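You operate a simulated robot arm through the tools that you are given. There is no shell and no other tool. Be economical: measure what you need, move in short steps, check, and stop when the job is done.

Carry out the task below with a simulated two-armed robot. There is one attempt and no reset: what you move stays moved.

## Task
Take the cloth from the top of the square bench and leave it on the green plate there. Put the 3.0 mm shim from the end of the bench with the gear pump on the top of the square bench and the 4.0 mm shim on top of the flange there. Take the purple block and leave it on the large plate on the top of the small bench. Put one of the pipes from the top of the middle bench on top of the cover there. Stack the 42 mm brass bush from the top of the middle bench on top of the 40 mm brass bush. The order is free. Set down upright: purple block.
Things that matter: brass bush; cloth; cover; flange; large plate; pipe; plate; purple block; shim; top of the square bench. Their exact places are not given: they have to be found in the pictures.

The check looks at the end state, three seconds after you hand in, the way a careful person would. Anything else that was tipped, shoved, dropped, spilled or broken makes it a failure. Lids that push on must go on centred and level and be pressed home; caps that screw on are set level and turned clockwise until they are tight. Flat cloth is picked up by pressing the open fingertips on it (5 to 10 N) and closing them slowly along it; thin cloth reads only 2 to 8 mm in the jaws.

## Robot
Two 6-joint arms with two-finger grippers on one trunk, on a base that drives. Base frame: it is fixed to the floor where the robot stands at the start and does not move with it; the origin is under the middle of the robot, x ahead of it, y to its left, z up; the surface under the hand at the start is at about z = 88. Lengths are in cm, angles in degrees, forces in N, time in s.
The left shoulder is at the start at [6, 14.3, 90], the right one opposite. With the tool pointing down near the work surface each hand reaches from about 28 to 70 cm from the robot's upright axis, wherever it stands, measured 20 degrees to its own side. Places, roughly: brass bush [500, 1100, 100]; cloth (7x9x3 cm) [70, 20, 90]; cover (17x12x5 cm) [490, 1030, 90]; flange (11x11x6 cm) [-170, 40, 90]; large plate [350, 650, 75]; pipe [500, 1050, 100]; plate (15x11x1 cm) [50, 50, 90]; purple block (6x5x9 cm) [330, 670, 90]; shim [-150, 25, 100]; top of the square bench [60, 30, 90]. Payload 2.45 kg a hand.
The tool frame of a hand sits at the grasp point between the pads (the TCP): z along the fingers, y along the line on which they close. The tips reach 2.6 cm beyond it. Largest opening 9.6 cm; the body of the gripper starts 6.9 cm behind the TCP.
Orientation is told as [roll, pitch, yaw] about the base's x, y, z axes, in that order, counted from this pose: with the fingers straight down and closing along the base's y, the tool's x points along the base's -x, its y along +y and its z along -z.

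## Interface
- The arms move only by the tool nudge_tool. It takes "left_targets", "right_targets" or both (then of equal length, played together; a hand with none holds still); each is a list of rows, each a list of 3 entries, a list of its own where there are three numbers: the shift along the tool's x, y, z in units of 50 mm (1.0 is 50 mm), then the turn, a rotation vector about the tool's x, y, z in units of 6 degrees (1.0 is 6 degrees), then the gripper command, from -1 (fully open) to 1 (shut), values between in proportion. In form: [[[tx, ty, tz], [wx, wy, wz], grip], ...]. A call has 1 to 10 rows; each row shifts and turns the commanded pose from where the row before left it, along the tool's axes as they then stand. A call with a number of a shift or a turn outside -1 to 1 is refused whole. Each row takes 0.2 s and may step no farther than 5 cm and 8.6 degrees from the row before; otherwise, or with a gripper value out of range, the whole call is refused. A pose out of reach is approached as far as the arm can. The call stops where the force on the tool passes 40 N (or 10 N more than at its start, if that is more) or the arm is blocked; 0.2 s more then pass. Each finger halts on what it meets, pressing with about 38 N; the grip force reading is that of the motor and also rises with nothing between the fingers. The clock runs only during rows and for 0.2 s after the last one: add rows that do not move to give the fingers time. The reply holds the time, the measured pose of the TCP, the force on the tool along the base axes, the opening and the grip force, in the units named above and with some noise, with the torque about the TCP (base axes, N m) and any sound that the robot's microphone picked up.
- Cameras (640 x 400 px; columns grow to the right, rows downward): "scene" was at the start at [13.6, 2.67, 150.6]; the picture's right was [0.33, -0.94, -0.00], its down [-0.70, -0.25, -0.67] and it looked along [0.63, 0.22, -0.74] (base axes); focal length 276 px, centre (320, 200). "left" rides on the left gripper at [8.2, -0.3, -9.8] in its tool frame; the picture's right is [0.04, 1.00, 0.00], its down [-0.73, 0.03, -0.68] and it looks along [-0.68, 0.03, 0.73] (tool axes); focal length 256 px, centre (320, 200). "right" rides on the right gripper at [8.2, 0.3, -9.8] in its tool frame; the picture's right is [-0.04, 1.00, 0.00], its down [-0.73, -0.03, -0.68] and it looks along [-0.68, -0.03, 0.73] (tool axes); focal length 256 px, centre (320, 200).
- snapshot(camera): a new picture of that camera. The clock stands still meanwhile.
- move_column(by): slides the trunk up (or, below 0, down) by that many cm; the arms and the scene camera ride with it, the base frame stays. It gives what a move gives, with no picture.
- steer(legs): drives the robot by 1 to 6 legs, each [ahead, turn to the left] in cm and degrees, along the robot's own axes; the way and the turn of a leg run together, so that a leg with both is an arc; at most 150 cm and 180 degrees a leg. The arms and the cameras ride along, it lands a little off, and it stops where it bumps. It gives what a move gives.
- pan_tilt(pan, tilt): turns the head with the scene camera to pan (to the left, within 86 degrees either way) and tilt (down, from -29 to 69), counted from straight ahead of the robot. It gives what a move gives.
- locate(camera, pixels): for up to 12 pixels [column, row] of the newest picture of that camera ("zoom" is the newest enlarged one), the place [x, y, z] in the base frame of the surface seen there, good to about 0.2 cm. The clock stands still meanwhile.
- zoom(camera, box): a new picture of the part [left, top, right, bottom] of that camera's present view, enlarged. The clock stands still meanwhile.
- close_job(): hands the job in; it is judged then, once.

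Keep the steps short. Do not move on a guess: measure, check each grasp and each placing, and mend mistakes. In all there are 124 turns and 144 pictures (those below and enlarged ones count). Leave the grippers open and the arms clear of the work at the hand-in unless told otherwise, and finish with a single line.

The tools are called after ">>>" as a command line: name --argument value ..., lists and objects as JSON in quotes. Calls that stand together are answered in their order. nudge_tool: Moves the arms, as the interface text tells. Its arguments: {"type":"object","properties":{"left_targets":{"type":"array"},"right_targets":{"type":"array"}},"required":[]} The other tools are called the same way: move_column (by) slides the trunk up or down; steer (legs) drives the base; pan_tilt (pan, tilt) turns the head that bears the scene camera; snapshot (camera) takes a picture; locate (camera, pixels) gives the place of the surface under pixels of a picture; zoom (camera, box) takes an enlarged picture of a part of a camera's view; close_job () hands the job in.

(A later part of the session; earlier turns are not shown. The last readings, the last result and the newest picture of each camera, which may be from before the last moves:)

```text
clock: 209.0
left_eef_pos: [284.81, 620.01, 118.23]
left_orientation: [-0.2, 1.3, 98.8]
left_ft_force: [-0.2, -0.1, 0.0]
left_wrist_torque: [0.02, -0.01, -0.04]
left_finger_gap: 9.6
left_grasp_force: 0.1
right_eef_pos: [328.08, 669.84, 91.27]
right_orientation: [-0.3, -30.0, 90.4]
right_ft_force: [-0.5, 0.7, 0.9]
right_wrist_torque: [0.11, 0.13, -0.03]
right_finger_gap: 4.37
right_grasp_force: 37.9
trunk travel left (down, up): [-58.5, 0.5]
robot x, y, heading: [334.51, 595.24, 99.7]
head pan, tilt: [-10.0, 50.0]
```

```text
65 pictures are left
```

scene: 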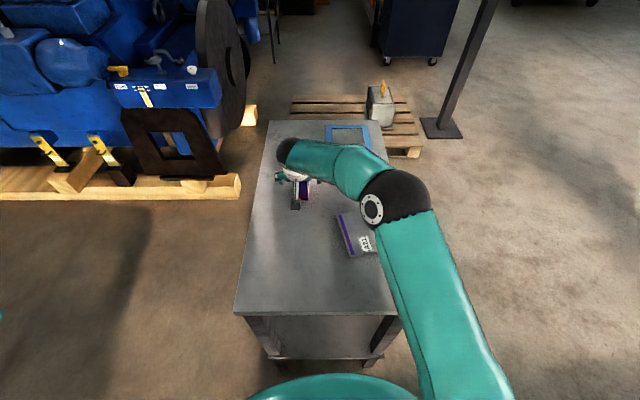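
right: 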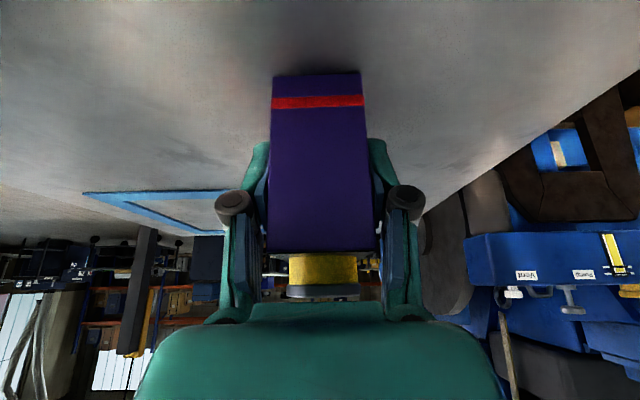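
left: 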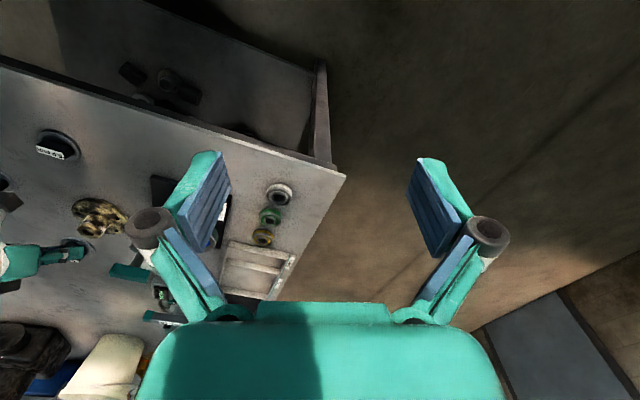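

Gripped at 4.4 cm. I'll lift 6 cm and carry it over the large plate, centred near (345.9, 654.4).

>>> nudge_tool --right_targets '[[[-0.3, 0, -0.52], [0, 0, 0], 1], [[-0.3, 0, -0.52], [0, 0, 0], 1], [[0.47, -0.593, -0.272], [0, 0, 0], 1], [[0.47, -0.593, -0.272], [0, 0, 0], 1], [[0.47, -0.593, -0.272], [0, 0, 0], 1], [[0.47, -0.593, -0.272], [0, 0, 0], 1], [[0.47, -0.593, -0.272], [0, 0, 0], 1], [[0.47, -0.593, -0.272], [0, 0, 0], 1], [[0, 0, 0], [0, 0, 0], 1]]'

>>> snapshot --camera "right"

>>> snapshot --camera "scene"

```text
clock: 211.0
left_eef_pos: [284.9, 620.21, 118.18]
left_orientation: [-0.2, 1.2, 98.8]
left_ft_force: [0.3, 0.5, -0.8]
left_wrist_torque: [0.0, -0.03, -0.02]
left_finger_gap: 9.57
left_grasp_force: 0.1
right_eef_pos: [345.43, 653.61, 97.17]
right_orientation: [-0.2, -30.0, 90.4]
right_ft_force: [0.3, -0.6, -4.4]
right_wrist_torque: [-0.07, -0.04, 0.0]
right_finger_gap: 4.37
right_grasp_force: 37.5
trunk travel left (down, up): [-58.5, 0.5]
robot x, y, heading: [334.71, 595.53, 99.1]
head pan, tilt: [-10.0, 50.0]
```

```text
64 pictures are left
```

right: 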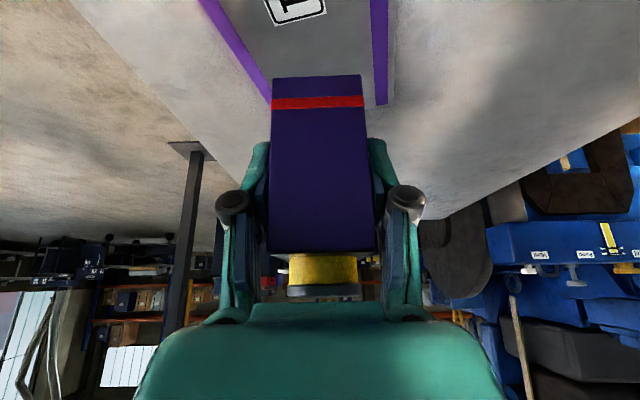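

```text
63 pictures are left
```

scene: 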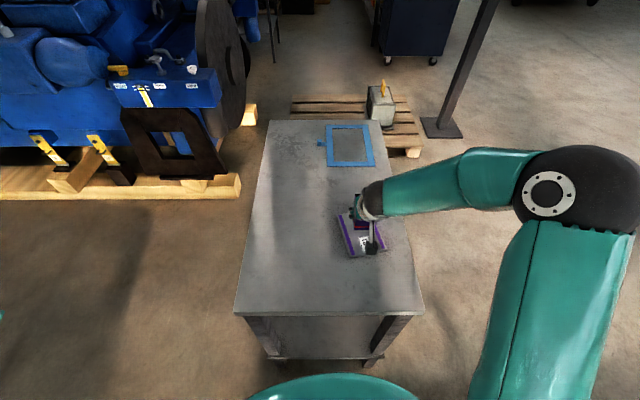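

It's over the plate. I'll lower 4.6 cm, then creep to contact.

>>> nudge_tool --right_targets '[[[0.15, 0, 0.26], [0, 0, 0], 1], [[0.15, 0, 0.26], [0, 0, 0], 1], [[0.15, 0, 0.26], [0, 0, 0], 1], [[0.015, 0, 0.026], [0, 0, 0], 1], [[0, 0, 0], [0, 0, 0], 1]]'

```text
clock: 212.2
left_eef_pos: [284.84, 620.12, 118.32]
left_orientation: [-0.2, 1.3, 98.9]
left_ft_force: [0.1, 0.3, -0.3]
left_wrist_torque: [-0.01, 0.02, 0.02]
left_finger_gap: 9.59
left_grasp_force: 0.1
right_eef_pos: [345.79, 653.85, 92.67]
right_orientation: [-0.3, -30.1, 90.5]
right_ft_force: [-1.0, 0.3, -4.4]
right_wrist_torque: [-0.01, 0.03, 0.04]
right_finger_gap: 4.36
right_grasp_force: 38.1
trunk travel left (down, up): [-58.5, 0.5]
robot x, y, heading: [334.37, 595.27, 99.2]
head pan, tilt: [-10.0, 50.0]
```

>>> nudge_tool --right_targets '[[[0.015, 0, 0.026], [0, 0, 0], 1], [[0.01, 0, 0.017], [0, 0, 0], 1], [[0, 0, 0], [0, 0, 0], 1]]'

```text
clock: 213.0
left_eef_pos: [284.85, 620.11, 118.28]
left_orientation: [-0.2, 1.3, 98.8]
left_ft_force: [0.4, 0.2, -0.1]
left_wrist_torque: [-0.02, -0.02, 0.03]
left_finger_gap: 9.62
left_grasp_force: 0.0
right_eef_pos: [345.76, 653.87, 92.31]
right_orientation: [-0.4, -29.9, 90.5]
right_ft_force: [-0.3, -1.2, -4.7]
right_wrist_torque: [-0.04, 0.01, -0.02]
right_finger_gap: 4.38
right_grasp_force: 38.4
trunk travel left (down, up): [-58.5, 0.5]
robot x, y, heading: [334.12, 595.45, 99.5]
head pan, tilt: [-10.0, 50.0]
```

>>> nudge_tool --right_targets '[[[0.01, 0, 0.017], [0, 0, 0], 1], [[0, 0, 0], [0, 0, 0], 1], [[0.01, 0, 0.017], [0, 0, 0], 1], [[0, 0, 0], [0, 0, 0], 1]]'

>>> snapshot --camera "right"

```text
clock: 214.0
left_eef_pos: [284.78, 619.99, 118.31]
left_orientation: [-0.3, 1.2, 98.8]
left_ft_force: [0.1, -0.2, 0.2]
left_wrist_torque: [-0.01, 0.01, 0.01]
left_finger_gap: 9.57
left_grasp_force: 0.0
right_eef_pos: [345.76, 653.69, 92.4]
right_orientation: [-0.3, -30.2, 90.3]
right_ft_force: [1.0, 0.7, 11.1]
right_wrist_torque: [-0.32, 0.28, 0.01]
right_finger_gap: 4.31
right_grasp_force: 38.7
trunk travel left (down, up): [-58.5, 0.5]
robot x, y, heading: [334.52, 595.19, 99.5]
head pan, tilt: [-10.0, 50.0]
```

```text
62 pictures are left
```

right: 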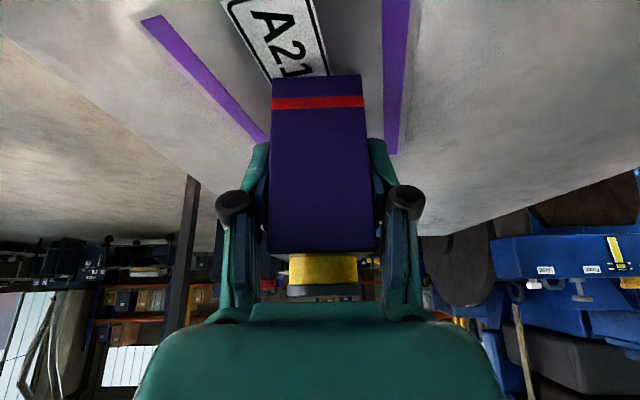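

Contact at 11 N. I'll open, then retreat along the tool axis.

>>> nudge_tool --right_targets '[[[0, 0, 0], [0, 0, 0], 0.1], [[0, 0, 0], [0, 0, 0], -0.1], [[0, 0, 0], [0, 0, 0], -0.5], [[0, 0, 0], [0, 0, 0], -1], [[0, 0, 0], [0, 0, 0], -1], [[0, 0, -0.4], [0, 0, 0], -1], [[0, 0, -0.8], [0, 0, 0], -1], [[0, 0, -0.8], [0, 0, 0], -1], [[0, 0, -0.6], [0, 0, 0], -1]]'

>>> snapshot --camera "right"

>>> zoom --camera "scene" --box '[290, 160, 430, 280]'

```text
clock: 216.0
left_eef_pos: [284.78, 619.92, 118.35]
left_orientation: [-0.1, 1.2, 98.9]
left_ft_force: [0.2, 0.4, -0.5]
left_wrist_torque: [0.0, -0.01, -0.01]
left_finger_gap: 9.57
left_grasp_force: 0.1
right_eef_pos: [345.54, 647.14, 103.52]
right_orientation: [-0.3, -30.1, 90.5]
right_ft_force: [-0.8, -0.1, 0.2]
right_wrist_torque: [0.03, 0.0, -0.04]
right_finger_gap: 9.6
right_grasp_force: 0.0
trunk travel left (down, up): [-58.5, 0.5]
robot x, y, heading: [334.23, 595.25, 99.2]
head pan, tilt: [-10.0, 50.0]
```

```text
61 pictures are left
```

right: 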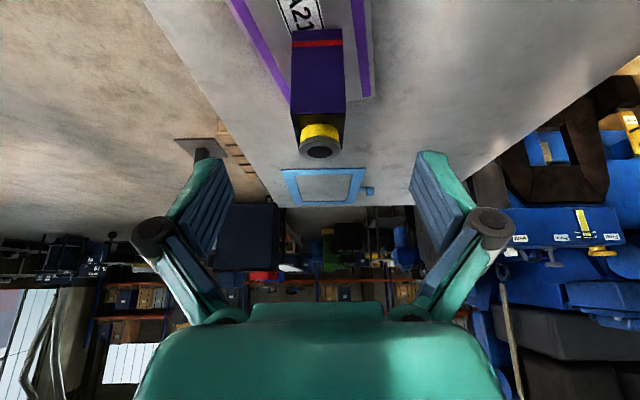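

```text
3.33 times, centred on (360, 220) of scene
```

zoom: 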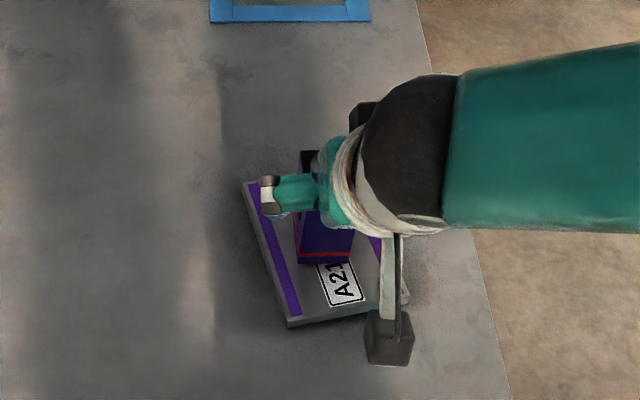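

The block stands upright on the large plate. I'll raise and straighten the right hand, then back off and survey the route to the middle bench.

>>> nudge_tool --right_targets '[[[-0.3, 0, -0.52], [0, 0, 0], -1], [[0.5, 0, -0.7], [0, 0, 0], -1], [[0.5, 0, -0.5], [0, 0, 0], -1], [[0, 0, 0], [0, 1, 0], -1], [[0, 0, 0], [0, 1, 0], -1], [[0, 0, 0], [0, 1, 0], -1], [[0, 0, 0], [0, 1, 0], -1], [[0, 0, 0], [0, 1, 0], -1], [[0, 0, 0], [0, 0, 0], -1]]'

>>> steer --legs '[[-35, 0], [0, -35]]'

>>> pan_tilt --pan 0 --tilt 22

>>> snapshot --camera "scene"

>>> locate --camera "scene" --pixels '[[320, 140], [220, 130], [270, 130], [370, 130], [420, 130], [470, 130], [180, 150], [280, 180], [400, 180], [520, 160], [330, 115], [240, 110]]'

```text
clock: 218.0
left_eef_pos: [284.82, 619.96, 118.37]
left_orientation: [-0.2, 1.1, 98.8]
left_ft_force: [0.2, -0.1, -0.5]
left_wrist_torque: [0.02, -0.02, 0.0]
left_finger_gap: 9.6
left_grasp_force: 0.1
right_eef_pos: [345.69, 639.82, 109.28]
right_orientation: [-0.3, 0.0, 90.2]
right_ft_force: [-0.1, 0.7, 0.1]
right_wrist_torque: [0.02, 0.02, 0.04]
right_finger_gap: 9.61
right_grasp_force: 0.1
trunk travel left (down, up): [-58.5, 0.5]
robot x, y, heading: [334.56, 595.49, 99.6]
head pan, tilt: [-10.0, 50.0]
```

```text
clock: 222.2
left_eef_pos: [313.51, 609.17, 118.31]
left_orientation: [-0.3, 1.2, 63.7]
left_ft_force: [0.5, 0.0, -0.1]
left_wrist_torque: [0.03, 0.0, -0.02]
left_finger_gap: 9.59
left_grasp_force: 0.1
right_eef_pos: [374.79, 590.54, 109.22]
right_orientation: [-0.4, -0.2, 55.1]
right_ft_force: [-0.8, 0.8, 0.2]
right_wrist_torque: [0.01, -0.02, -0.02]
right_finger_gap: 9.58
right_grasp_force: 0.0
trunk travel left (down, up): [-58.5, 0.5]
robot x, y, heading: [338.33, 561.42, 64.6]
head pan, tilt: [-10.0, 50.0]
```

```text
clock: 223.1
left_eef_pos: [313.62, 609.31, 118.34]
left_orientation: [-0.3, 1.2, 63.7]
left_ft_force: [-0.1, -0.8, -0.1]
left_wrist_torque: [0.02, 0.01, -0.02]
left_finger_gap: 9.63
left_grasp_force: 0.0
right_eef_pos: [374.85, 590.41, 109.27]
right_orientation: [-0.3, -0.1, 55.2]
right_ft_force: [0.8, 1.6, -0.5]
right_wrist_torque: [0.0, 0.03, 0.01]
right_finger_gap: 9.58
right_grasp_force: 0.1
trunk travel left (down, up): [-58.5, 0.5]
robot x, y, heading: [337.99, 561.31, 64.2]
head pan, tilt: [0.0, 22.0]
```

```text
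59 pictures are left
```

scene: 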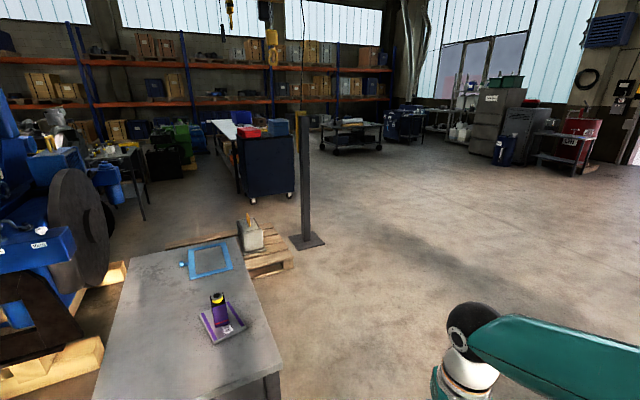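

```text
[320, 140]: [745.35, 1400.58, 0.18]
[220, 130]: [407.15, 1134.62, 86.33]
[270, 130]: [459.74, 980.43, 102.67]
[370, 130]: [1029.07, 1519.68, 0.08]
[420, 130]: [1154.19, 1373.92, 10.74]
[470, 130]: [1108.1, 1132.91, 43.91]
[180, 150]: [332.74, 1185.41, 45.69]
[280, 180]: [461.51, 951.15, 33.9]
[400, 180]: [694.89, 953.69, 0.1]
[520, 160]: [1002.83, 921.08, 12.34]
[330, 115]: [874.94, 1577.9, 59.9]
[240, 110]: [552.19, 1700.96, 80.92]
```

>>> zoom --camera "scene" --box '[180, 90, 400, 210]'

>>> locate --camera "zoom" --pixels '[[130, 120], [330, 120], [310, 290], [325, 80], [355, 130], [370, 400], [475, 90], [160, 100], [260, 115], [180, 180], [300, 130], [120, 200]]'

```text
2.91 times, centred on (290, 150) of scene
```

zoom: 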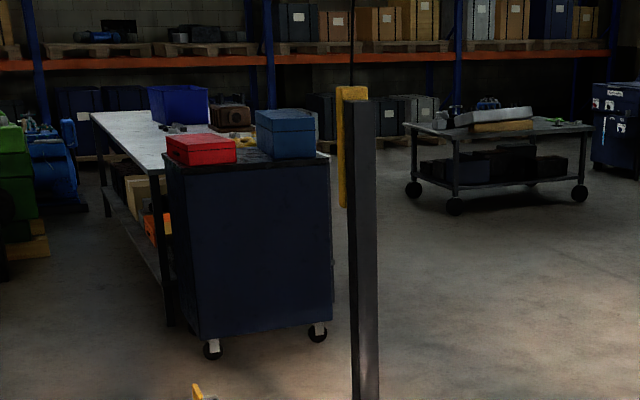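

```text
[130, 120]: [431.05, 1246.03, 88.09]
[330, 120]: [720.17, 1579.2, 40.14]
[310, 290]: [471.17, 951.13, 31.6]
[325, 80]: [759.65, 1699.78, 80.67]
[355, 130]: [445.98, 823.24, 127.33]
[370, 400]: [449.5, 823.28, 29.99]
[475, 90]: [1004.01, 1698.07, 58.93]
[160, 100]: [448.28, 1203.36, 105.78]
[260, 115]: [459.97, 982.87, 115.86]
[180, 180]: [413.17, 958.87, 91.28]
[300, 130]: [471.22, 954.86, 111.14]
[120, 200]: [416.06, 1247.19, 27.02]
```

The middle bench appears at x 410-500, y 1000-1250, with a blue cabinet at its near end. I'll go around the pillar (447,823) on the east side.

>>> steer --legs '[[0, -39], [91, 0], [0, 36], [125, 0], [120, 0]]'

>>> pan_tilt --pan 15 --tilt 25

>>> snapshot --camera "scene"

>>> locate --camera "scene" --pixels '[[200, 150], [240, 150], [280, 150], [320, 150], [260, 200], [220, 220], [300, 180], [360, 180], [240, 130], [280, 130], [340, 160], [300, 240]]'

```text
clock: 243.6
left_eef_pos: [521.48, 857.06, 118.38]
left_orientation: [-0.2, 1.3, 59.2]
left_ft_force: [-0.9, 0.3, 0.1]
left_wrist_torque: [-0.03, -0.01, 0.02]
left_finger_gap: 9.6
left_grasp_force: 0.2
right_eef_pos: [580.9, 833.47, 109.28]
right_orientation: [-0.3, -0.2, 50.6]
right_ft_force: [0.0, 0.3, 0.5]
right_wrist_torque: [0.04, 0.02, 0.02]
right_finger_gap: 9.58
right_grasp_force: 0.0
trunk travel left (down, up): [-58.5, 0.5]
robot x, y, heading: [541.86, 807.24, 59.6]
head pan, tilt: [0.0, 22.0]
```

```text
clock: 244.3
left_eef_pos: [521.37, 857.02, 118.47]
left_orientation: [-0.2, 1.3, 59.1]
left_ft_force: [-0.4, -0.3, -0.1]
left_wrist_torque: [0.03, 0.0, -0.01]
left_finger_gap: 9.59
left_grasp_force: 0.1
right_eef_pos: [580.91, 833.32, 109.22]
right_orientation: [-0.4, -0.1, 50.6]
right_ft_force: [0.0, 0.2, -0.3]
right_wrist_torque: [-0.01, -0.01, 0.0]
right_finger_gap: 9.62
right_grasp_force: 0.1
trunk travel left (down, up): [-58.5, 0.5]
robot x, y, heading: [542.18, 807.34, 59.7]
head pan, tilt: [15.0, 25.0]
```

```text
57 pictures are left
```

scene: 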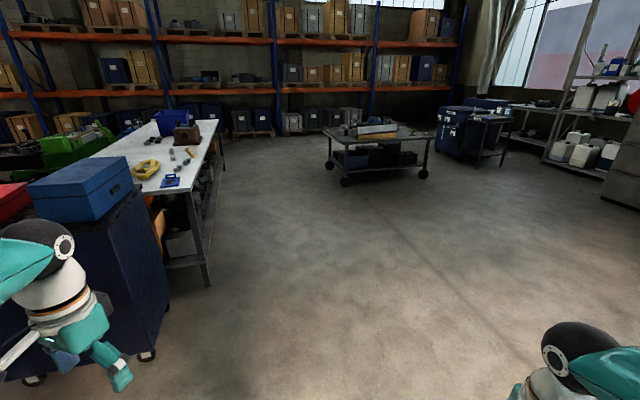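

```text
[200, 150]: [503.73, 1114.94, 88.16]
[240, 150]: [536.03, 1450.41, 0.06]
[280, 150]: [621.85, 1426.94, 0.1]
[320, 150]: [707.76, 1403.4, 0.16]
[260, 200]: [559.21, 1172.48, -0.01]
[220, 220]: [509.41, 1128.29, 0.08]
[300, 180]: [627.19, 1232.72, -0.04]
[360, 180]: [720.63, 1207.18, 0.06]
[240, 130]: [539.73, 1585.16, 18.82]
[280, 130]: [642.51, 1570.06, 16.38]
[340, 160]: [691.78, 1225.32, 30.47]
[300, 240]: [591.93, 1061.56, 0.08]
```

>>> zoom --camera "scene" --box '[90, 100, 240, 200]'

>>> locate --camera "zoom" --pixels '[[405, 360], [550, 95], [345, 345], [240, 280], [430, 220], [390, 215], [405, 265], [240, 300], [180, 290], [380, 240]]'

```text
4.00 times, centred on (165, 150) of scene
```

zoom: 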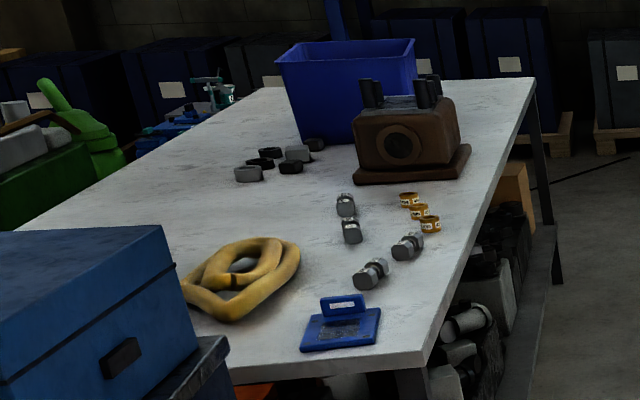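

```text
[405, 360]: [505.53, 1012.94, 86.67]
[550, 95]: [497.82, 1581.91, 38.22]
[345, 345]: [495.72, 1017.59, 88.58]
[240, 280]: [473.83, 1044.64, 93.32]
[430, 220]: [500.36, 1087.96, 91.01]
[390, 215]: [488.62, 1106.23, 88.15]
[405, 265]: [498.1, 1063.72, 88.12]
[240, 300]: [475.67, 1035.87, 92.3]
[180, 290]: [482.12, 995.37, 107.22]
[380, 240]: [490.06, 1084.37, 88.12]
```

The cover is the blue flat thing near (495,1020). Pipes (grey) and brass bushes (yellow, labelled) are near (490-500, 1065-1110). I'll drive along the east side and turn to face the bench.

>>> steer --legs '[[0, 24.5], [125, 0], [124, 0], [0, 32], [0, 32], [0, 32]]'

>>> pan_tilt --pan 0 --tilt 42

>>> snapshot --camera "scene"

```text
clock: 262.5
left_eef_pos: [526.78, 1015.61, 118.33]
left_orientation: [-0.3, 1.3, 167.2]
left_ft_force: [0.7, -0.5, -1.4]
left_wrist_torque: [0.06, 0.02, 0.0]
left_finger_gap: 9.59
left_grasp_force: 0.1
right_eef_pos: [530.51, 1079.51, 109.5]
right_orientation: [-0.5, 0.0, 158.9]
right_ft_force: [-0.1, -1.2, 0.1]
right_wrist_torque: [0.05, -0.08, 0.03]
right_finger_gap: 9.62
right_grasp_force: 0.0
trunk travel left (down, up): [-58.5, 0.5]
robot x, y, heading: [568.75, 1055.88, 169.3]
head pan, tilt: [15.0, 25.0]
stopped in leg 6: the robot was blocked; the commanded pose is now the measured one
```

```text
clock: 263.3
left_eef_pos: [526.96, 1015.99, 118.48]
left_orientation: [-0.4, 1.3, 167.3]
left_ft_force: [0.7, -0.8, 0.3]
left_wrist_torque: [-0.01, 0.02, -0.02]
left_finger_gap: 9.6
left_grasp_force: 0.0
right_eef_pos: [530.83, 1079.84, 109.47]
right_orientation: [-0.3, -0.1, 158.7]
right_ft_force: [1.1, 0.4, 0.7]
right_wrist_torque: [0.04, -0.02, 0.01]
right_finger_gap: 9.58
right_grasp_force: 0.1
trunk travel left (down, up): [-58.5, 0.5]
robot x, y, heading: [568.67, 1055.35, 169.5]
head pan, tilt: [0.0, 42.0]
```

```text
55 pictures are left
```

scene: 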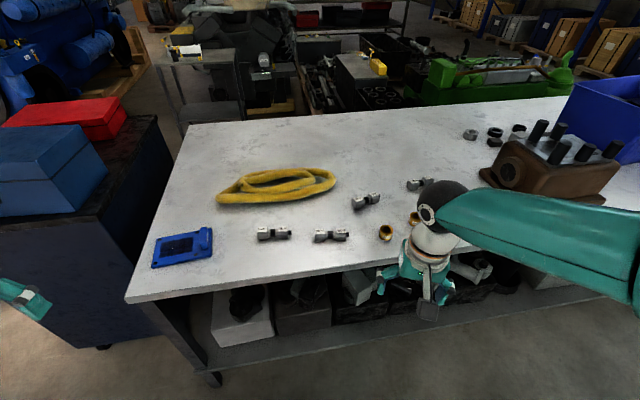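

>>> zoom --camera "scene" --box '[140, 165, 300, 280]'

>>> locate --camera "scene" --pixels '[[155, 240], [210, 230], [152, 266], [212, 255], [200, 235], [182, 245], [272, 234], [330, 236], [366, 201], [125, 300], [420, 185], [386, 232]]'

>>> zoom --camera "scene" --box '[300, 165, 460, 280]'

```text
3.48 times, centred on (220, 222) of scene
```

zoom: 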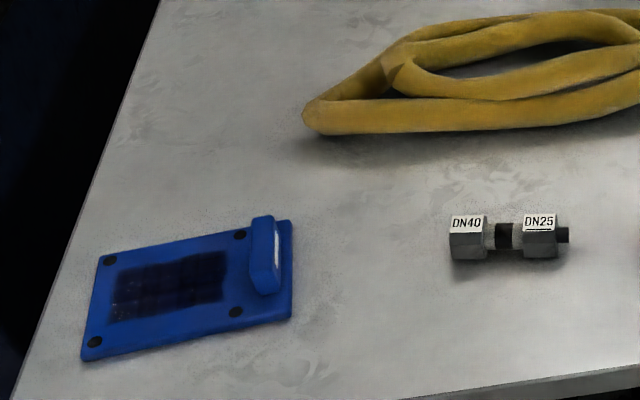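

```text
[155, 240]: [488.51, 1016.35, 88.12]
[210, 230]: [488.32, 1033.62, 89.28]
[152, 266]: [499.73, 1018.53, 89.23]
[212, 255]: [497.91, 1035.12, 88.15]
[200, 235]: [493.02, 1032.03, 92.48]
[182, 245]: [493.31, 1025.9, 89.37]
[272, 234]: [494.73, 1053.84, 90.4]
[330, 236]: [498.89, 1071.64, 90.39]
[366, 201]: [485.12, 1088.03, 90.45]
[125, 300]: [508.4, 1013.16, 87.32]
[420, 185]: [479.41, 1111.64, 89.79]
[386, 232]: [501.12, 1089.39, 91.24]
```

```text
3.48 times, centred on (380, 222) of scene
```

zoom: 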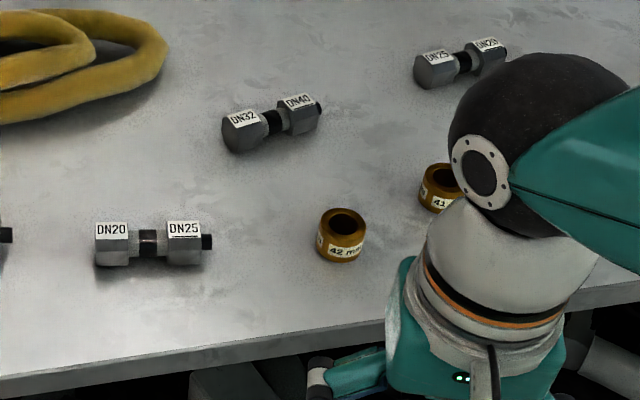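

The nearest pipe, DN40/DN25, is at (494.7,1053.8). The cover is a flat blue plate, x 488-500, y 1016-1035, with a handle at y≈1032. The 42 mm bush is at (501,1089). I'll close in and square up.

>>> steer --legs '[[21, 0], [0, 10.5]]'

>>> snapshot --camera "right"

>>> snapshot --camera "left"

```text
clock: 265.7
left_eef_pos: [514.21, 1012.88, 118.52]
left_orientation: [-0.2, 1.2, 177.7]
left_ft_force: [-0.3, 0.3, 0.2]
left_wrist_torque: [-0.01, 0.03, 0.03]
left_finger_gap: 9.63
left_grasp_force: 0.1
right_eef_pos: [506.45, 1076.43, 109.43]
right_orientation: [-0.3, -0.3, 169.2]
right_ft_force: [0.3, 0.0, 0.1]
right_wrist_torque: [0.02, 0.04, -0.02]
right_finger_gap: 9.6
right_grasp_force: 0.2
trunk travel left (down, up): [-58.5, 0.5]
robot x, y, heading: [548.41, 1060.05, 180.0]
head pan, tilt: [0.0, 42.0]
```

```text
52 pictures are left
```

right: 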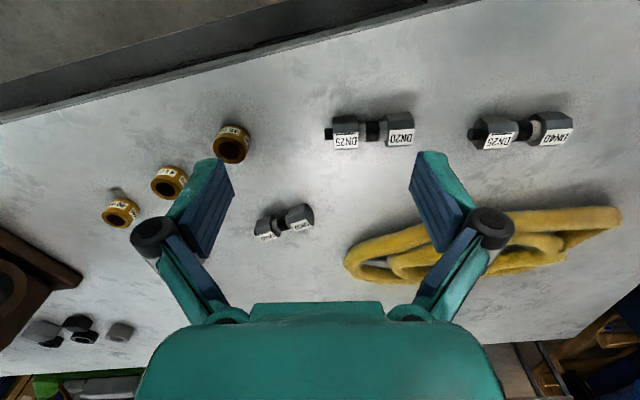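

```text
51 pictures are left
```

left: 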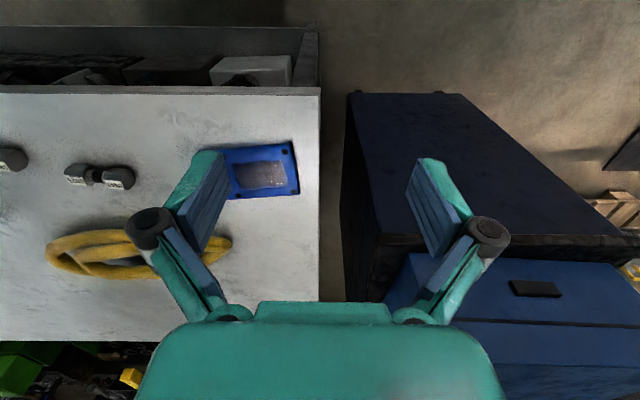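

>>> zoom --camera "right" --box '[90, 110, 260, 235]'

>>> locate --camera "right" --pixels '[[230, 150], [168, 184], [121, 214], [228, 130], [167, 172], [119, 205], [475, 135], [515, 132], [560, 120], [495, 130], [550, 130]]'

>>> zoom --camera "right" --box '[455, 90, 585, 170]'

```text
3.20 times, centred on (175, 172) of right
```

zoom: 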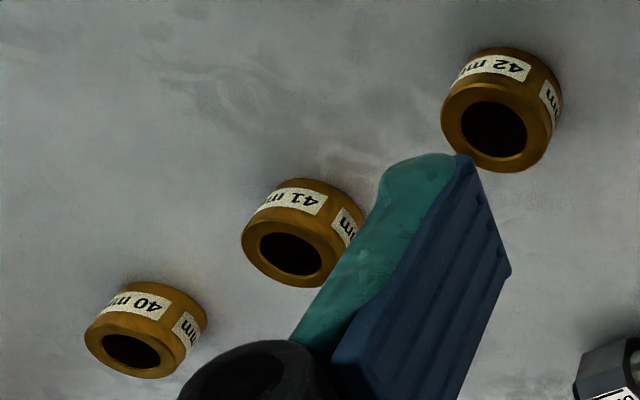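

```text
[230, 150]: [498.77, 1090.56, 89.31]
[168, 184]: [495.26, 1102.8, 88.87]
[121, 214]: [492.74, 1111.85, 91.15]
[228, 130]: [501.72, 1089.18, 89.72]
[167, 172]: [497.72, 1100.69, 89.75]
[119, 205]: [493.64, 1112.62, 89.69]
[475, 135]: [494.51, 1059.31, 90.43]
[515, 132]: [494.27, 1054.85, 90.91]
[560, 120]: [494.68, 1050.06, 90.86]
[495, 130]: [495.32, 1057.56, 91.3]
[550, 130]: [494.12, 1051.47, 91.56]
```

```text
4.92 times, centred on (520, 130) of right
```

zoom: 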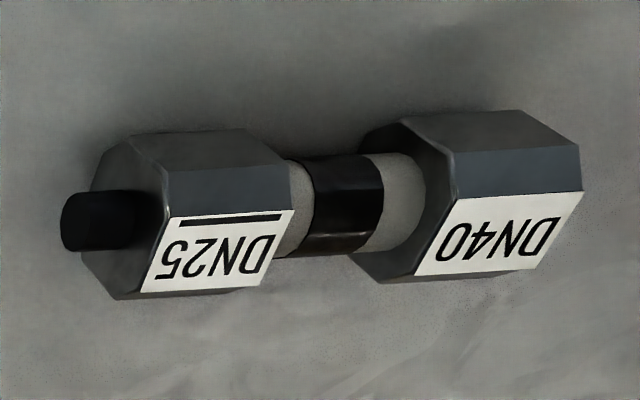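

The pipe has hexagonal ends, so it won't roll. I'll measure the rims of the 42 mm and 40 mm bushes.

>>> locate --camera "right" --pixels '[[215.6, 150], [242.8, 150], [229.7, 161.4], [230.3, 138.8], [104, 217], [127.5, 219], [115.6, 226.4], [116.5, 213]]'

```text
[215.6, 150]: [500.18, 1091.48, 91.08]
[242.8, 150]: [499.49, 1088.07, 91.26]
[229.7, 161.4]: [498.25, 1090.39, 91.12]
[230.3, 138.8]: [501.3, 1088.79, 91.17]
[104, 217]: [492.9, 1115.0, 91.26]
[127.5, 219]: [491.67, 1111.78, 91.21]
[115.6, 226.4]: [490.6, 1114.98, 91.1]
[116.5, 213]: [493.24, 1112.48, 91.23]
```

42 mm bush: centre (499.8, 1089.7), top 91.15. 40 mm bush: centre (492.1, 1113.5). I'll move the right hand above the 42 mm bush.

>>> nudge_tool --right_targets '[[[-0.45, -0.59, 0.5], [0, 0, 0], -1], [[-0.45, -0.59, 0.5], [0, 0, 0], -1], [[-0.45, -0.59, 0.5], [0, 0, 0], -1], [[-0.45, -0.59, 0.5], [0, 0, 0], -1], [[0, 0, 0], [0, 0, 0], -1]]'

>>> snapshot --camera "right"

```text
clock: 266.9
left_eef_pos: [514.26, 1012.81, 118.49]
left_orientation: [-0.3, 1.3, 177.6]
left_ft_force: [0.8, -0.8, 0.2]
left_wrist_torque: [0.01, -0.01, -0.02]
left_finger_gap: 9.6
left_grasp_force: 0.1
right_eef_pos: [499.67, 1089.66, 99.71]
right_orientation: [-0.4, -0.1, 169.2]
right_ft_force: [-0.6, 1.2, -0.6]
right_wrist_torque: [0.01, -0.01, 0.0]
right_finger_gap: 9.6
right_grasp_force: 0.0
trunk travel left (down, up): [-58.5, 0.5]
robot x, y, heading: [548.02, 1060.18, 180.1]
head pan, tilt: [0.0, 42.0]
```

```text
48 pictures are left
```

right: 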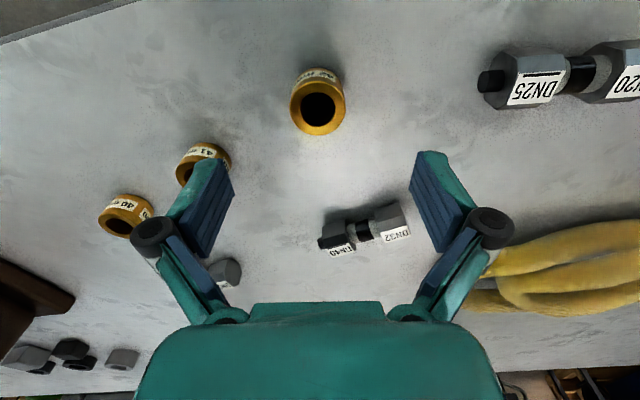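

Centred at column 318. I'll lower and grip.

>>> nudge_tool --right_targets '[[[0, 0, 0.6], [0, 0, 0], -1], [[0, 0, 0.6], [0, 0, 0], -1], [[0, 0, 0.43], [0, 0, 0], -1], [[0, 0, 0], [0, 0, 0], -0.4], [[0, 0, 0], [0, 0, 0], 0.1], [[0, 0, 0], [0, 0, 0], 0.4], [[0, 0, 0], [0, 0, 0], 1], [[0, 0, 0], [0, 0, 0], 1], [[0, 0, 0], [0, 0, 0], 1]]'

>>> snapshot --camera "right"

```text
clock: 268.9
left_eef_pos: [514.21, 1012.82, 118.53]
left_orientation: [-0.2, 1.2, 177.7]
left_ft_force: [0.3, -0.3, 0.0]
left_wrist_torque: [-0.03, 0.03, 0.0]
left_finger_gap: 9.59
left_grasp_force: 0.1
right_eef_pos: [499.61, 1089.67, 91.5]
right_orientation: [-0.3, -0.1, 169.2]
right_ft_force: [0.4, 1.6, 0.9]
right_wrist_torque: [0.04, -0.05, -0.03]
right_finger_gap: 4.09
right_grasp_force: 38.1
trunk travel left (down, up): [-58.5, 0.5]
robot x, y, heading: [548.2, 1059.82, 180.0]
head pan, tilt: [0.0, 42.0]
```

```text
47 pictures are left
```

right: 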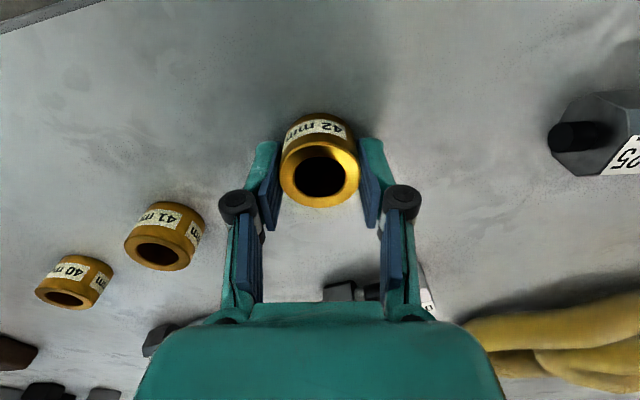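

Gripped at 4.09 cm. I'll lift 7 cm and move above the 40 mm bush.

>>> nudge_tool --right_targets '[[[0, 0, -0.6], [0, 0, 0], 1], [[0, 0, -0.8], [0, 0, 0], 1], [[-0.4, -0.733, 0], [0, 0, 0], 1], [[-0.4, -0.733, 0], [0, 0, 0], 1], [[-0.4, -0.733, 0], [0, 0, 0], 1], [[-0.4, -0.733, 0], [0, 0, 0], 1], [[-0.4, -0.733, 0], [0, 0, 0], 1], [[-0.4, -0.733, 0], [0, 0, 0], 1], [[0, 0, 0], [0, 0, 0], 1], [[0, 0, 0], [0, 0, 0], 1]]'

>>> snapshot --camera "right"

>>> snapshot --camera "scene"

```text
clock: 271.1
left_eef_pos: [514.09, 1012.87, 118.44]
left_orientation: [-0.2, 1.3, 177.7]
left_ft_force: [-0.5, -1.2, 0.4]
left_wrist_torque: [0.0, -0.03, -0.03]
left_finger_gap: 9.6
left_grasp_force: 0.1
right_eef_pos: [491.85, 1113.69, 98.48]
right_orientation: [-0.3, 0.0, 169.2]
right_ft_force: [-0.5, 0.4, -3.1]
right_wrist_torque: [-0.06, 0.02, 0.05]
right_finger_gap: 4.07
right_grasp_force: 37.5
trunk travel left (down, up): [-58.5, 0.5]
robot x, y, heading: [548.04, 1059.85, 180.2]
head pan, tilt: [0.0, 42.0]
```

```text
46 pictures are left
```

right: 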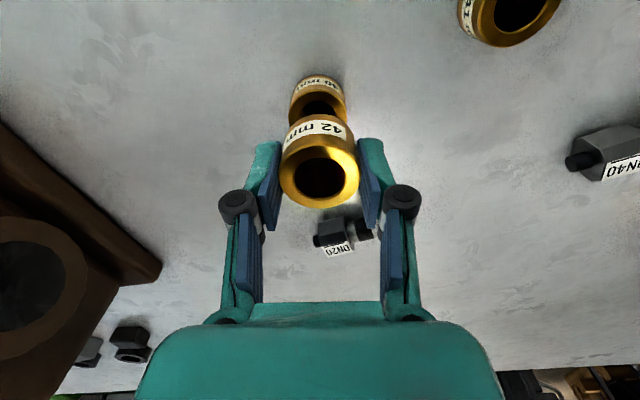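

```text
45 pictures are left
```

scene: 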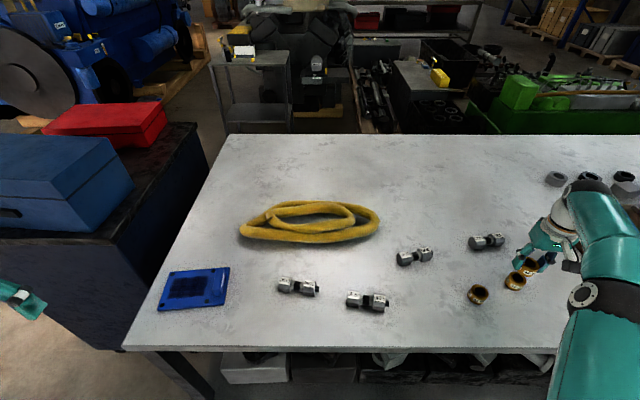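

>>> zoom --camera "right" --box '[270, 65, 370, 215]'

>>> locate --camera "right" --pixels '[[286, 180], [354, 180], [320, 203], [320, 153], [298, 104], [338, 104], [317, 96]]'

```text
2.67 times, centred on (320, 140) of right
```

zoom: 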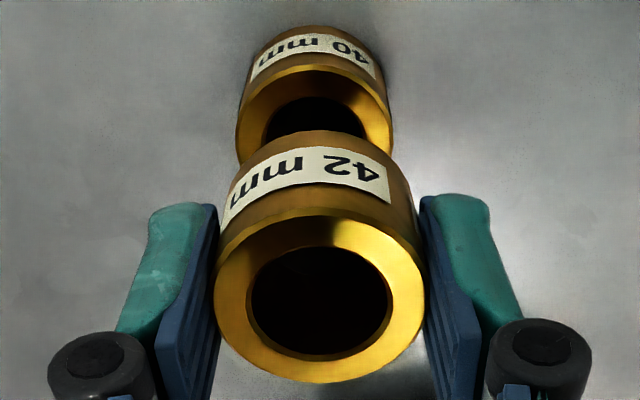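

```text
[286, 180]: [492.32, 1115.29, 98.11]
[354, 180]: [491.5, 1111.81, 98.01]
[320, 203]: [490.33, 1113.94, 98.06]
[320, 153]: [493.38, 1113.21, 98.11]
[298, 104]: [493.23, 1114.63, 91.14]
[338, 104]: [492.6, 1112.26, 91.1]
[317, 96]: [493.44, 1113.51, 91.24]
```

Held bush centre is (491.9,1113.6) and the 40 mm bush's is (491.9,1113.7), so they're aligned. I'll lower 3.5 cm, then creep.

>>> nudge_tool --right_targets '[[[0, 0, 0.35], [0, 0, 0], 1], [[0, 0, 0.35], [0, 0, 0], 1], [[0, 0, 0.03], [0, 0, 0], 1], [[0, 0, 0], [0, 0, 0], 1], [[0, 0, 0.02], [0, 0, 0], 1], [[0, 0, 0], [0, 0, 0], 1]]'

```text
clock: 272.5
left_eef_pos: [514.14, 1012.85, 118.56]
left_orientation: [-0.1, 1.2, 177.7]
left_ft_force: [0.3, 0.1, 0.3]
left_wrist_torque: [0.03, 0.02, 0.01]
left_finger_gap: 9.62
left_grasp_force: 0.1
right_eef_pos: [491.95, 1113.48, 94.81]
right_orientation: [-0.3, 0.0, 169.2]
right_ft_force: [-1.1, 0.4, -2.1]
right_wrist_torque: [0.03, -0.03, 0.0]
right_finger_gap: 4.04
right_grasp_force: 37.7
trunk travel left (down, up): [-58.5, 0.5]
robot x, y, heading: [548.36, 1059.69, 180.1]
head pan, tilt: [0.0, 42.0]
```

>>> nudge_tool --right_targets '[[[0, 0, 0.02], [0, 0, 0], 1], [[0, 0, 0], [0, 0, 0], 1], [[0, 0, 0.02], [0, 0, 0], 1], [[0, 0, 0], [0, 0, 0], 1]]'

>>> snapshot --camera "right"

```text
clock: 273.5
left_eef_pos: [514.25, 1012.76, 118.55]
left_orientation: [-0.1, 1.1, 177.7]
left_ft_force: [-1.0, 0.0, 0.7]
left_wrist_torque: [0.04, -0.02, -0.01]
left_finger_gap: 9.61
left_grasp_force: 0.0
right_eef_pos: [492.02, 1113.59, 94.74]
right_orientation: [-0.3, -0.1, 169.2]
right_ft_force: [-1.7, 1.3, 5.7]
right_wrist_torque: [0.0, 0.02, -0.01]
right_finger_gap: 4.07
right_grasp_force: 38.5
trunk travel left (down, up): [-58.5, 0.5]
robot x, y, heading: [548.01, 1060.23, 180.1]
head pan, tilt: [0.0, 42.0]
```

```text
43 pictures are left
```

right: 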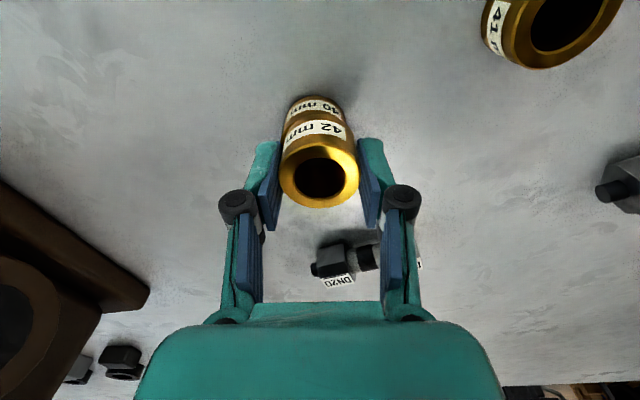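

Contact at 5.7 N. I'll open part way and rise straight up.

>>> nudge_tool --right_targets '[[[0, 0, 0], [0, 0, 0], 0.12], [[0, 0, 0], [0, 0, 0], 0.05], [[0, 0, 0], [0, 0, 0], -0.1], [[0, 0, 0], [0, 0, 0], -0.4], [[0, 0, 0], [0, 0, 0], -0.5], [[0, 0, -0.4], [0, 0, 0], -0.5], [[0, 0, -0.6], [0, 0, 0], -0.5], [[0, 0, -0.9], [0, 0, 0], -1], [[0, 0, -0.9], [0, 0, 0], -1]]'

>>> snapshot --camera "right"

```text
clock: 275.5
left_eef_pos: [514.31, 1012.69, 118.6]
left_orientation: [-0.3, 1.0, 177.7]
left_ft_force: [-0.6, 0.0, -0.2]
left_wrist_torque: [0.02, 0.04, 0.01]
left_finger_gap: 9.6
left_grasp_force: 0.0
right_eef_pos: [493.15, 1112.86, 108.37]
right_orientation: [-0.3, -0.3, 169.2]
right_ft_force: [0.5, 0.0, 0.3]
right_wrist_torque: [-0.01, 0.04, 0.0]
right_finger_gap: 9.58
right_grasp_force: 0.0
right hand out of reach, approached as far as the arm can: row 9
trunk travel left (down, up): [-58.5, 0.5]
robot x, y, heading: [548.21, 1059.72, 180.0]
head pan, tilt: [0.0, 42.0]
```

```text
42 pictures are left
```

right: 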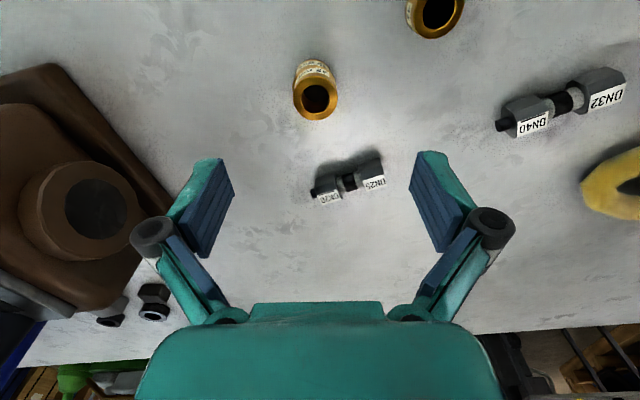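

The 42 mm bush is stacked on the 40 mm bush. Next the left hand: I'll move it above the DN40/DN25 pipe and turn it so the fingers close across the pipe.

>>> nudge_tool --left_targets '[[[-0.428, -0.8, 0.26], [0, -0.18, 0], -1], [[-0.428, -0.8, 0.26], [0, 0, 0], -1], [[-0.428, -0.8, 0.26], [0, 0, 0], -1], [[-0.428, -0.8, 0.26], [0, 0, 0], -1], [[-0.428, -0.8, 0.26], [0, 0, 0], -1], [[-0.428, -0.8, 0.26], [0, 0, 0], -1], [[-0.428, -0.8, 0.26], [0, 0, 0], -1], [[-0.428, -0.8, 0.26], [0, 0, 0], -1], [[-0.428, -0.8, 0.26], [0, 0, 0], -1], [[-0.428, -0.8, 0.26], [0, 0, 0], -1]]'

>>> nudge_tool --left_targets '[[[0, 0, 0], [0, 0, 1], -1], [[0, 0, 0], [0, 0, 1], -1], [[0, 0, 0], [0, 0, 1], -1], [[0, 0, 0], [0, 0, 1], -1], [[0, 0, 0], [0, 0, 1], -1], [[0, 0, 0], [0, 0, 1], -1], [[0, 0, 0], [0, 0, 1], -1], [[0, 0, 0], [0, 0, 1], -1], [[0, 0, 0], [0, 0, 1], -1], [[0, 0, 0], [0, 0, 1], -1]]'

>>> nudge_tool --left_targets '[[[0, 0, 0], [0, 0, 1], -1], [[0, 0, 0], [0, 0, 1], -1], [[0, 0, 0], [0, 0, 1], -1], [[0, 0, 0], [0, 0, 1], -1], [[0, 0, 0], [0, 0, 0.6], -1], [[0, 0, 0], [0, 0, 0], -1]]'

>>> snapshot --camera "left"

```text
clock: 277.7
left_eef_pos: [494.1, 1053.68, 105.27]
left_orientation: [-0.1, 0.2, 177.7]
left_ft_force: [-0.5, 0.0, 0.0]
left_wrist_torque: [-0.04, -0.02, 0.01]
left_finger_gap: 9.6
left_grasp_force: 0.0
right_eef_pos: [492.98, 1112.92, 108.0]
right_orientation: [-0.2, 0.0, 169.1]
right_ft_force: [-0.3, 0.2, -0.8]
right_wrist_torque: [-0.02, -0.04, -0.01]
right_finger_gap: 9.59
right_grasp_force: 0.0
trunk travel left (down, up): [-58.5, 0.5]
robot x, y, heading: [547.92, 1060.15, -180.0]
head pan, tilt: [0.0, 42.0]
```

```text
clock: 279.9
left_eef_pos: [494.37, 1053.77, 105.54]
left_orientation: [-0.3, -0.1, 117.5]
left_ft_force: [-1.1, -1.0, 1.0]
left_wrist_torque: [-0.01, -0.01, 0.01]
left_finger_gap: 9.6
left_grasp_force: 0.1
right_eef_pos: [493.05, 1112.83, 108.04]
right_orientation: [-0.3, -0.1, 169.3]
right_ft_force: [-0.2, -0.9, -0.6]
right_wrist_torque: [-0.02, 0.0, 0.02]
right_finger_gap: 9.61
right_grasp_force: 0.1
trunk travel left (down, up): [-58.5, 0.5]
robot x, y, heading: [548.29, 1060.06, 180.1]
head pan, tilt: [0.0, 42.0]
```

```text
clock: 281.3
left_eef_pos: [494.35, 1053.75, 105.62]
left_orientation: [-0.2, -0.2, 90.2]
left_ft_force: [-0.4, 0.2, 0.0]
left_wrist_torque: [0.0, 0.0, 0.03]
left_finger_gap: 9.64
left_grasp_force: 0.1
right_eef_pos: [492.97, 1112.87, 108.01]
right_orientation: [-0.4, 0.0, 169.1]
right_ft_force: [0.5, -0.4, 0.3]
right_wrist_torque: [0.01, -0.02, -0.03]
right_finger_gap: 9.61
right_grasp_force: 0.1
trunk travel left (down, up): [-58.5, 0.5]
robot x, y, heading: [548.17, 1059.99, 180.0]
head pan, tilt: [0.0, 42.0]
```

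```text
41 pictures are left
```

left: 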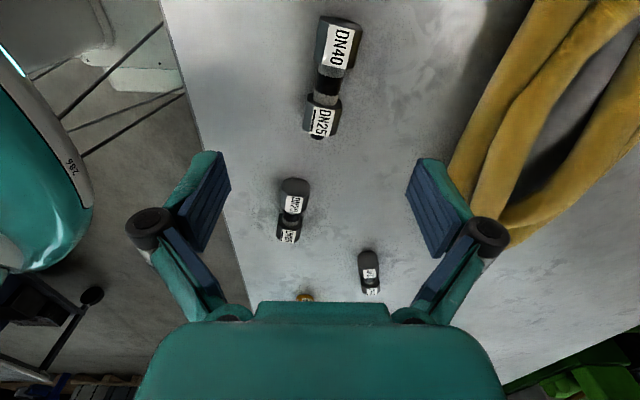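

>>> locate --camera "left" --pixels '[[340, 45], [328, 75], [327, 88], [320, 122], [318, 80], [336, 84], [320, 30], [358, 35], [456, 150], [500, 60], [540, 20], [325, 100]]'

>>> zoom --camera "left" --box '[280, 5, 380, 145]'

```text
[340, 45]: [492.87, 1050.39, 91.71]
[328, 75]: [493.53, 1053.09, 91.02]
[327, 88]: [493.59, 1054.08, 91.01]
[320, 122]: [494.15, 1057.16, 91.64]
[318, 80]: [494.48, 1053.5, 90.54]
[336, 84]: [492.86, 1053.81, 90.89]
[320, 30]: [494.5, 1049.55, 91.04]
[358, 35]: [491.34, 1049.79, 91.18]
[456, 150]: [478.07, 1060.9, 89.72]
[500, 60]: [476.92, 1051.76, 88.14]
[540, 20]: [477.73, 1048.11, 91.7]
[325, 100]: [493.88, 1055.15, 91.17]
```

```text
2.86 times, centred on (330, 75) of left
```

zoom: 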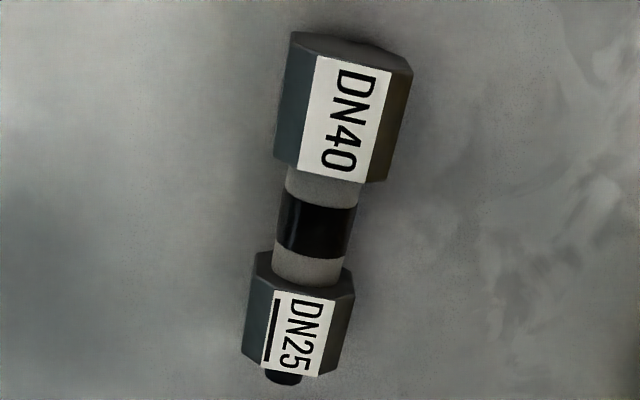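

The pipe axis is at about 79.5°, and the neck centre is (493.65, 1053.75). I'll rotate 10.8°, shift and lower to just above.

>>> nudge_tool --left_targets '[[[0, 0.14, 0], [0, 0, 0.9], -1], [[0, 0, 0], [0, 0, 0.88], -1], [[0, 0, 0.8], [0, 0, 0], -1], [[0, 0, 0.8], [0, 0, 0], -1], [[0, 0, 0.6], [0, 0, 0], -1], [[0, 0, 0], [0, 0, 0], -1]]'

>>> snapshot --camera "left"

>>> locate --camera "left" --pixels '[[320, 150], [320, 165], [320, 135], [320, 120], [320, 180]]'

```text
clock: 282.7
left_eef_pos: [493.93, 1053.71, 94.71]
left_orientation: [-0.1, -0.3, 79.4]
left_ft_force: [0.8, 0.4, 0.2]
left_wrist_torque: [0.01, 0.03, 0.01]
left_finger_gap: 9.62
left_grasp_force: 0.3
right_eef_pos: [493.06, 1112.86, 108.14]
right_orientation: [-0.3, -0.1, 169.1]
right_ft_force: [0.0, 0.1, 0.3]
right_wrist_torque: [-0.02, 0.01, 0.0]
right_finger_gap: 9.6
right_grasp_force: 0.0
trunk travel left (down, up): [-58.5, 0.5]
robot x, y, heading: [547.99, 1060.22, 180.1]
head pan, tilt: [0.0, 42.0]
```

```text
39 pictures are left
```

left: 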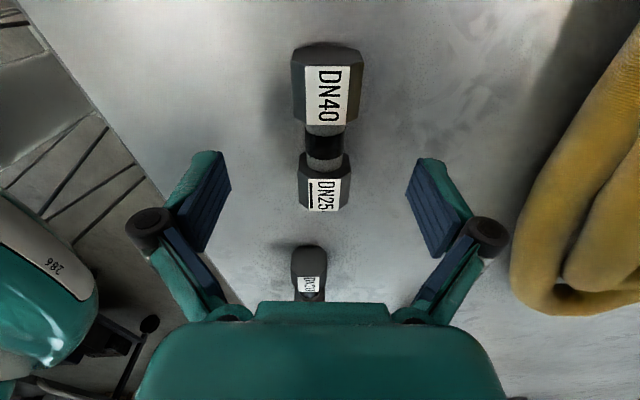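

```text
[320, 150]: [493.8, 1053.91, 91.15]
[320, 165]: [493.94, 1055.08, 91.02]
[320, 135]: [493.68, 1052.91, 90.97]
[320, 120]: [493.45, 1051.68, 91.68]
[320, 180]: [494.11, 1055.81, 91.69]
```

Well aligned, with the neck running y≈1052.3-1055.4. I'll lower 3.5 cm and close gently.

>>> nudge_tool --left_targets '[[[-0.01, 0.04, 0.35], [0, 0, 0], -1], [[0, 0, 0.35], [0, 0, 0], -1], [[0, 0, 0], [0, 0, 0], -0.5], [[0, 0, 0], [0, 0, 0], 0], [[0, 0, 0], [0, 0, 0], 0.3], [[0, 0, 0], [0, 0, 0], 0.6], [[0, 0, 0], [0, 0, 0], 1], [[0, 0, 0], [0, 0, 0], 1], [[0, 0, 0], [0, 0, 0], 1]]'

>>> snapshot --camera "left"

```text
clock: 284.7
left_eef_pos: [493.66, 1053.83, 91.04]
left_orientation: [0.0, -0.3, 79.5]
left_ft_force: [0.4, 1.5, 0.4]
left_wrist_torque: [0.12, 0.07, 0.0]
left_finger_gap: 2.26
left_grasp_force: 38.0
right_eef_pos: [493.06, 1112.96, 108.0]
right_orientation: [-0.3, -0.1, 169.2]
right_ft_force: [0.8, -0.4, -0.1]
right_wrist_torque: [0.0, -0.01, 0.0]
right_finger_gap: 9.6
right_grasp_force: 0.0
trunk travel left (down, up): [-58.5, 0.5]
robot x, y, heading: [547.87, 1059.83, 180.0]
head pan, tilt: [0.0, 42.0]
```

```text
38 pictures are left
```

left: 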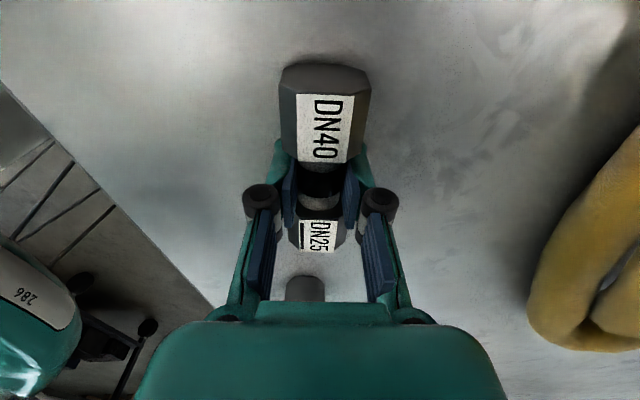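

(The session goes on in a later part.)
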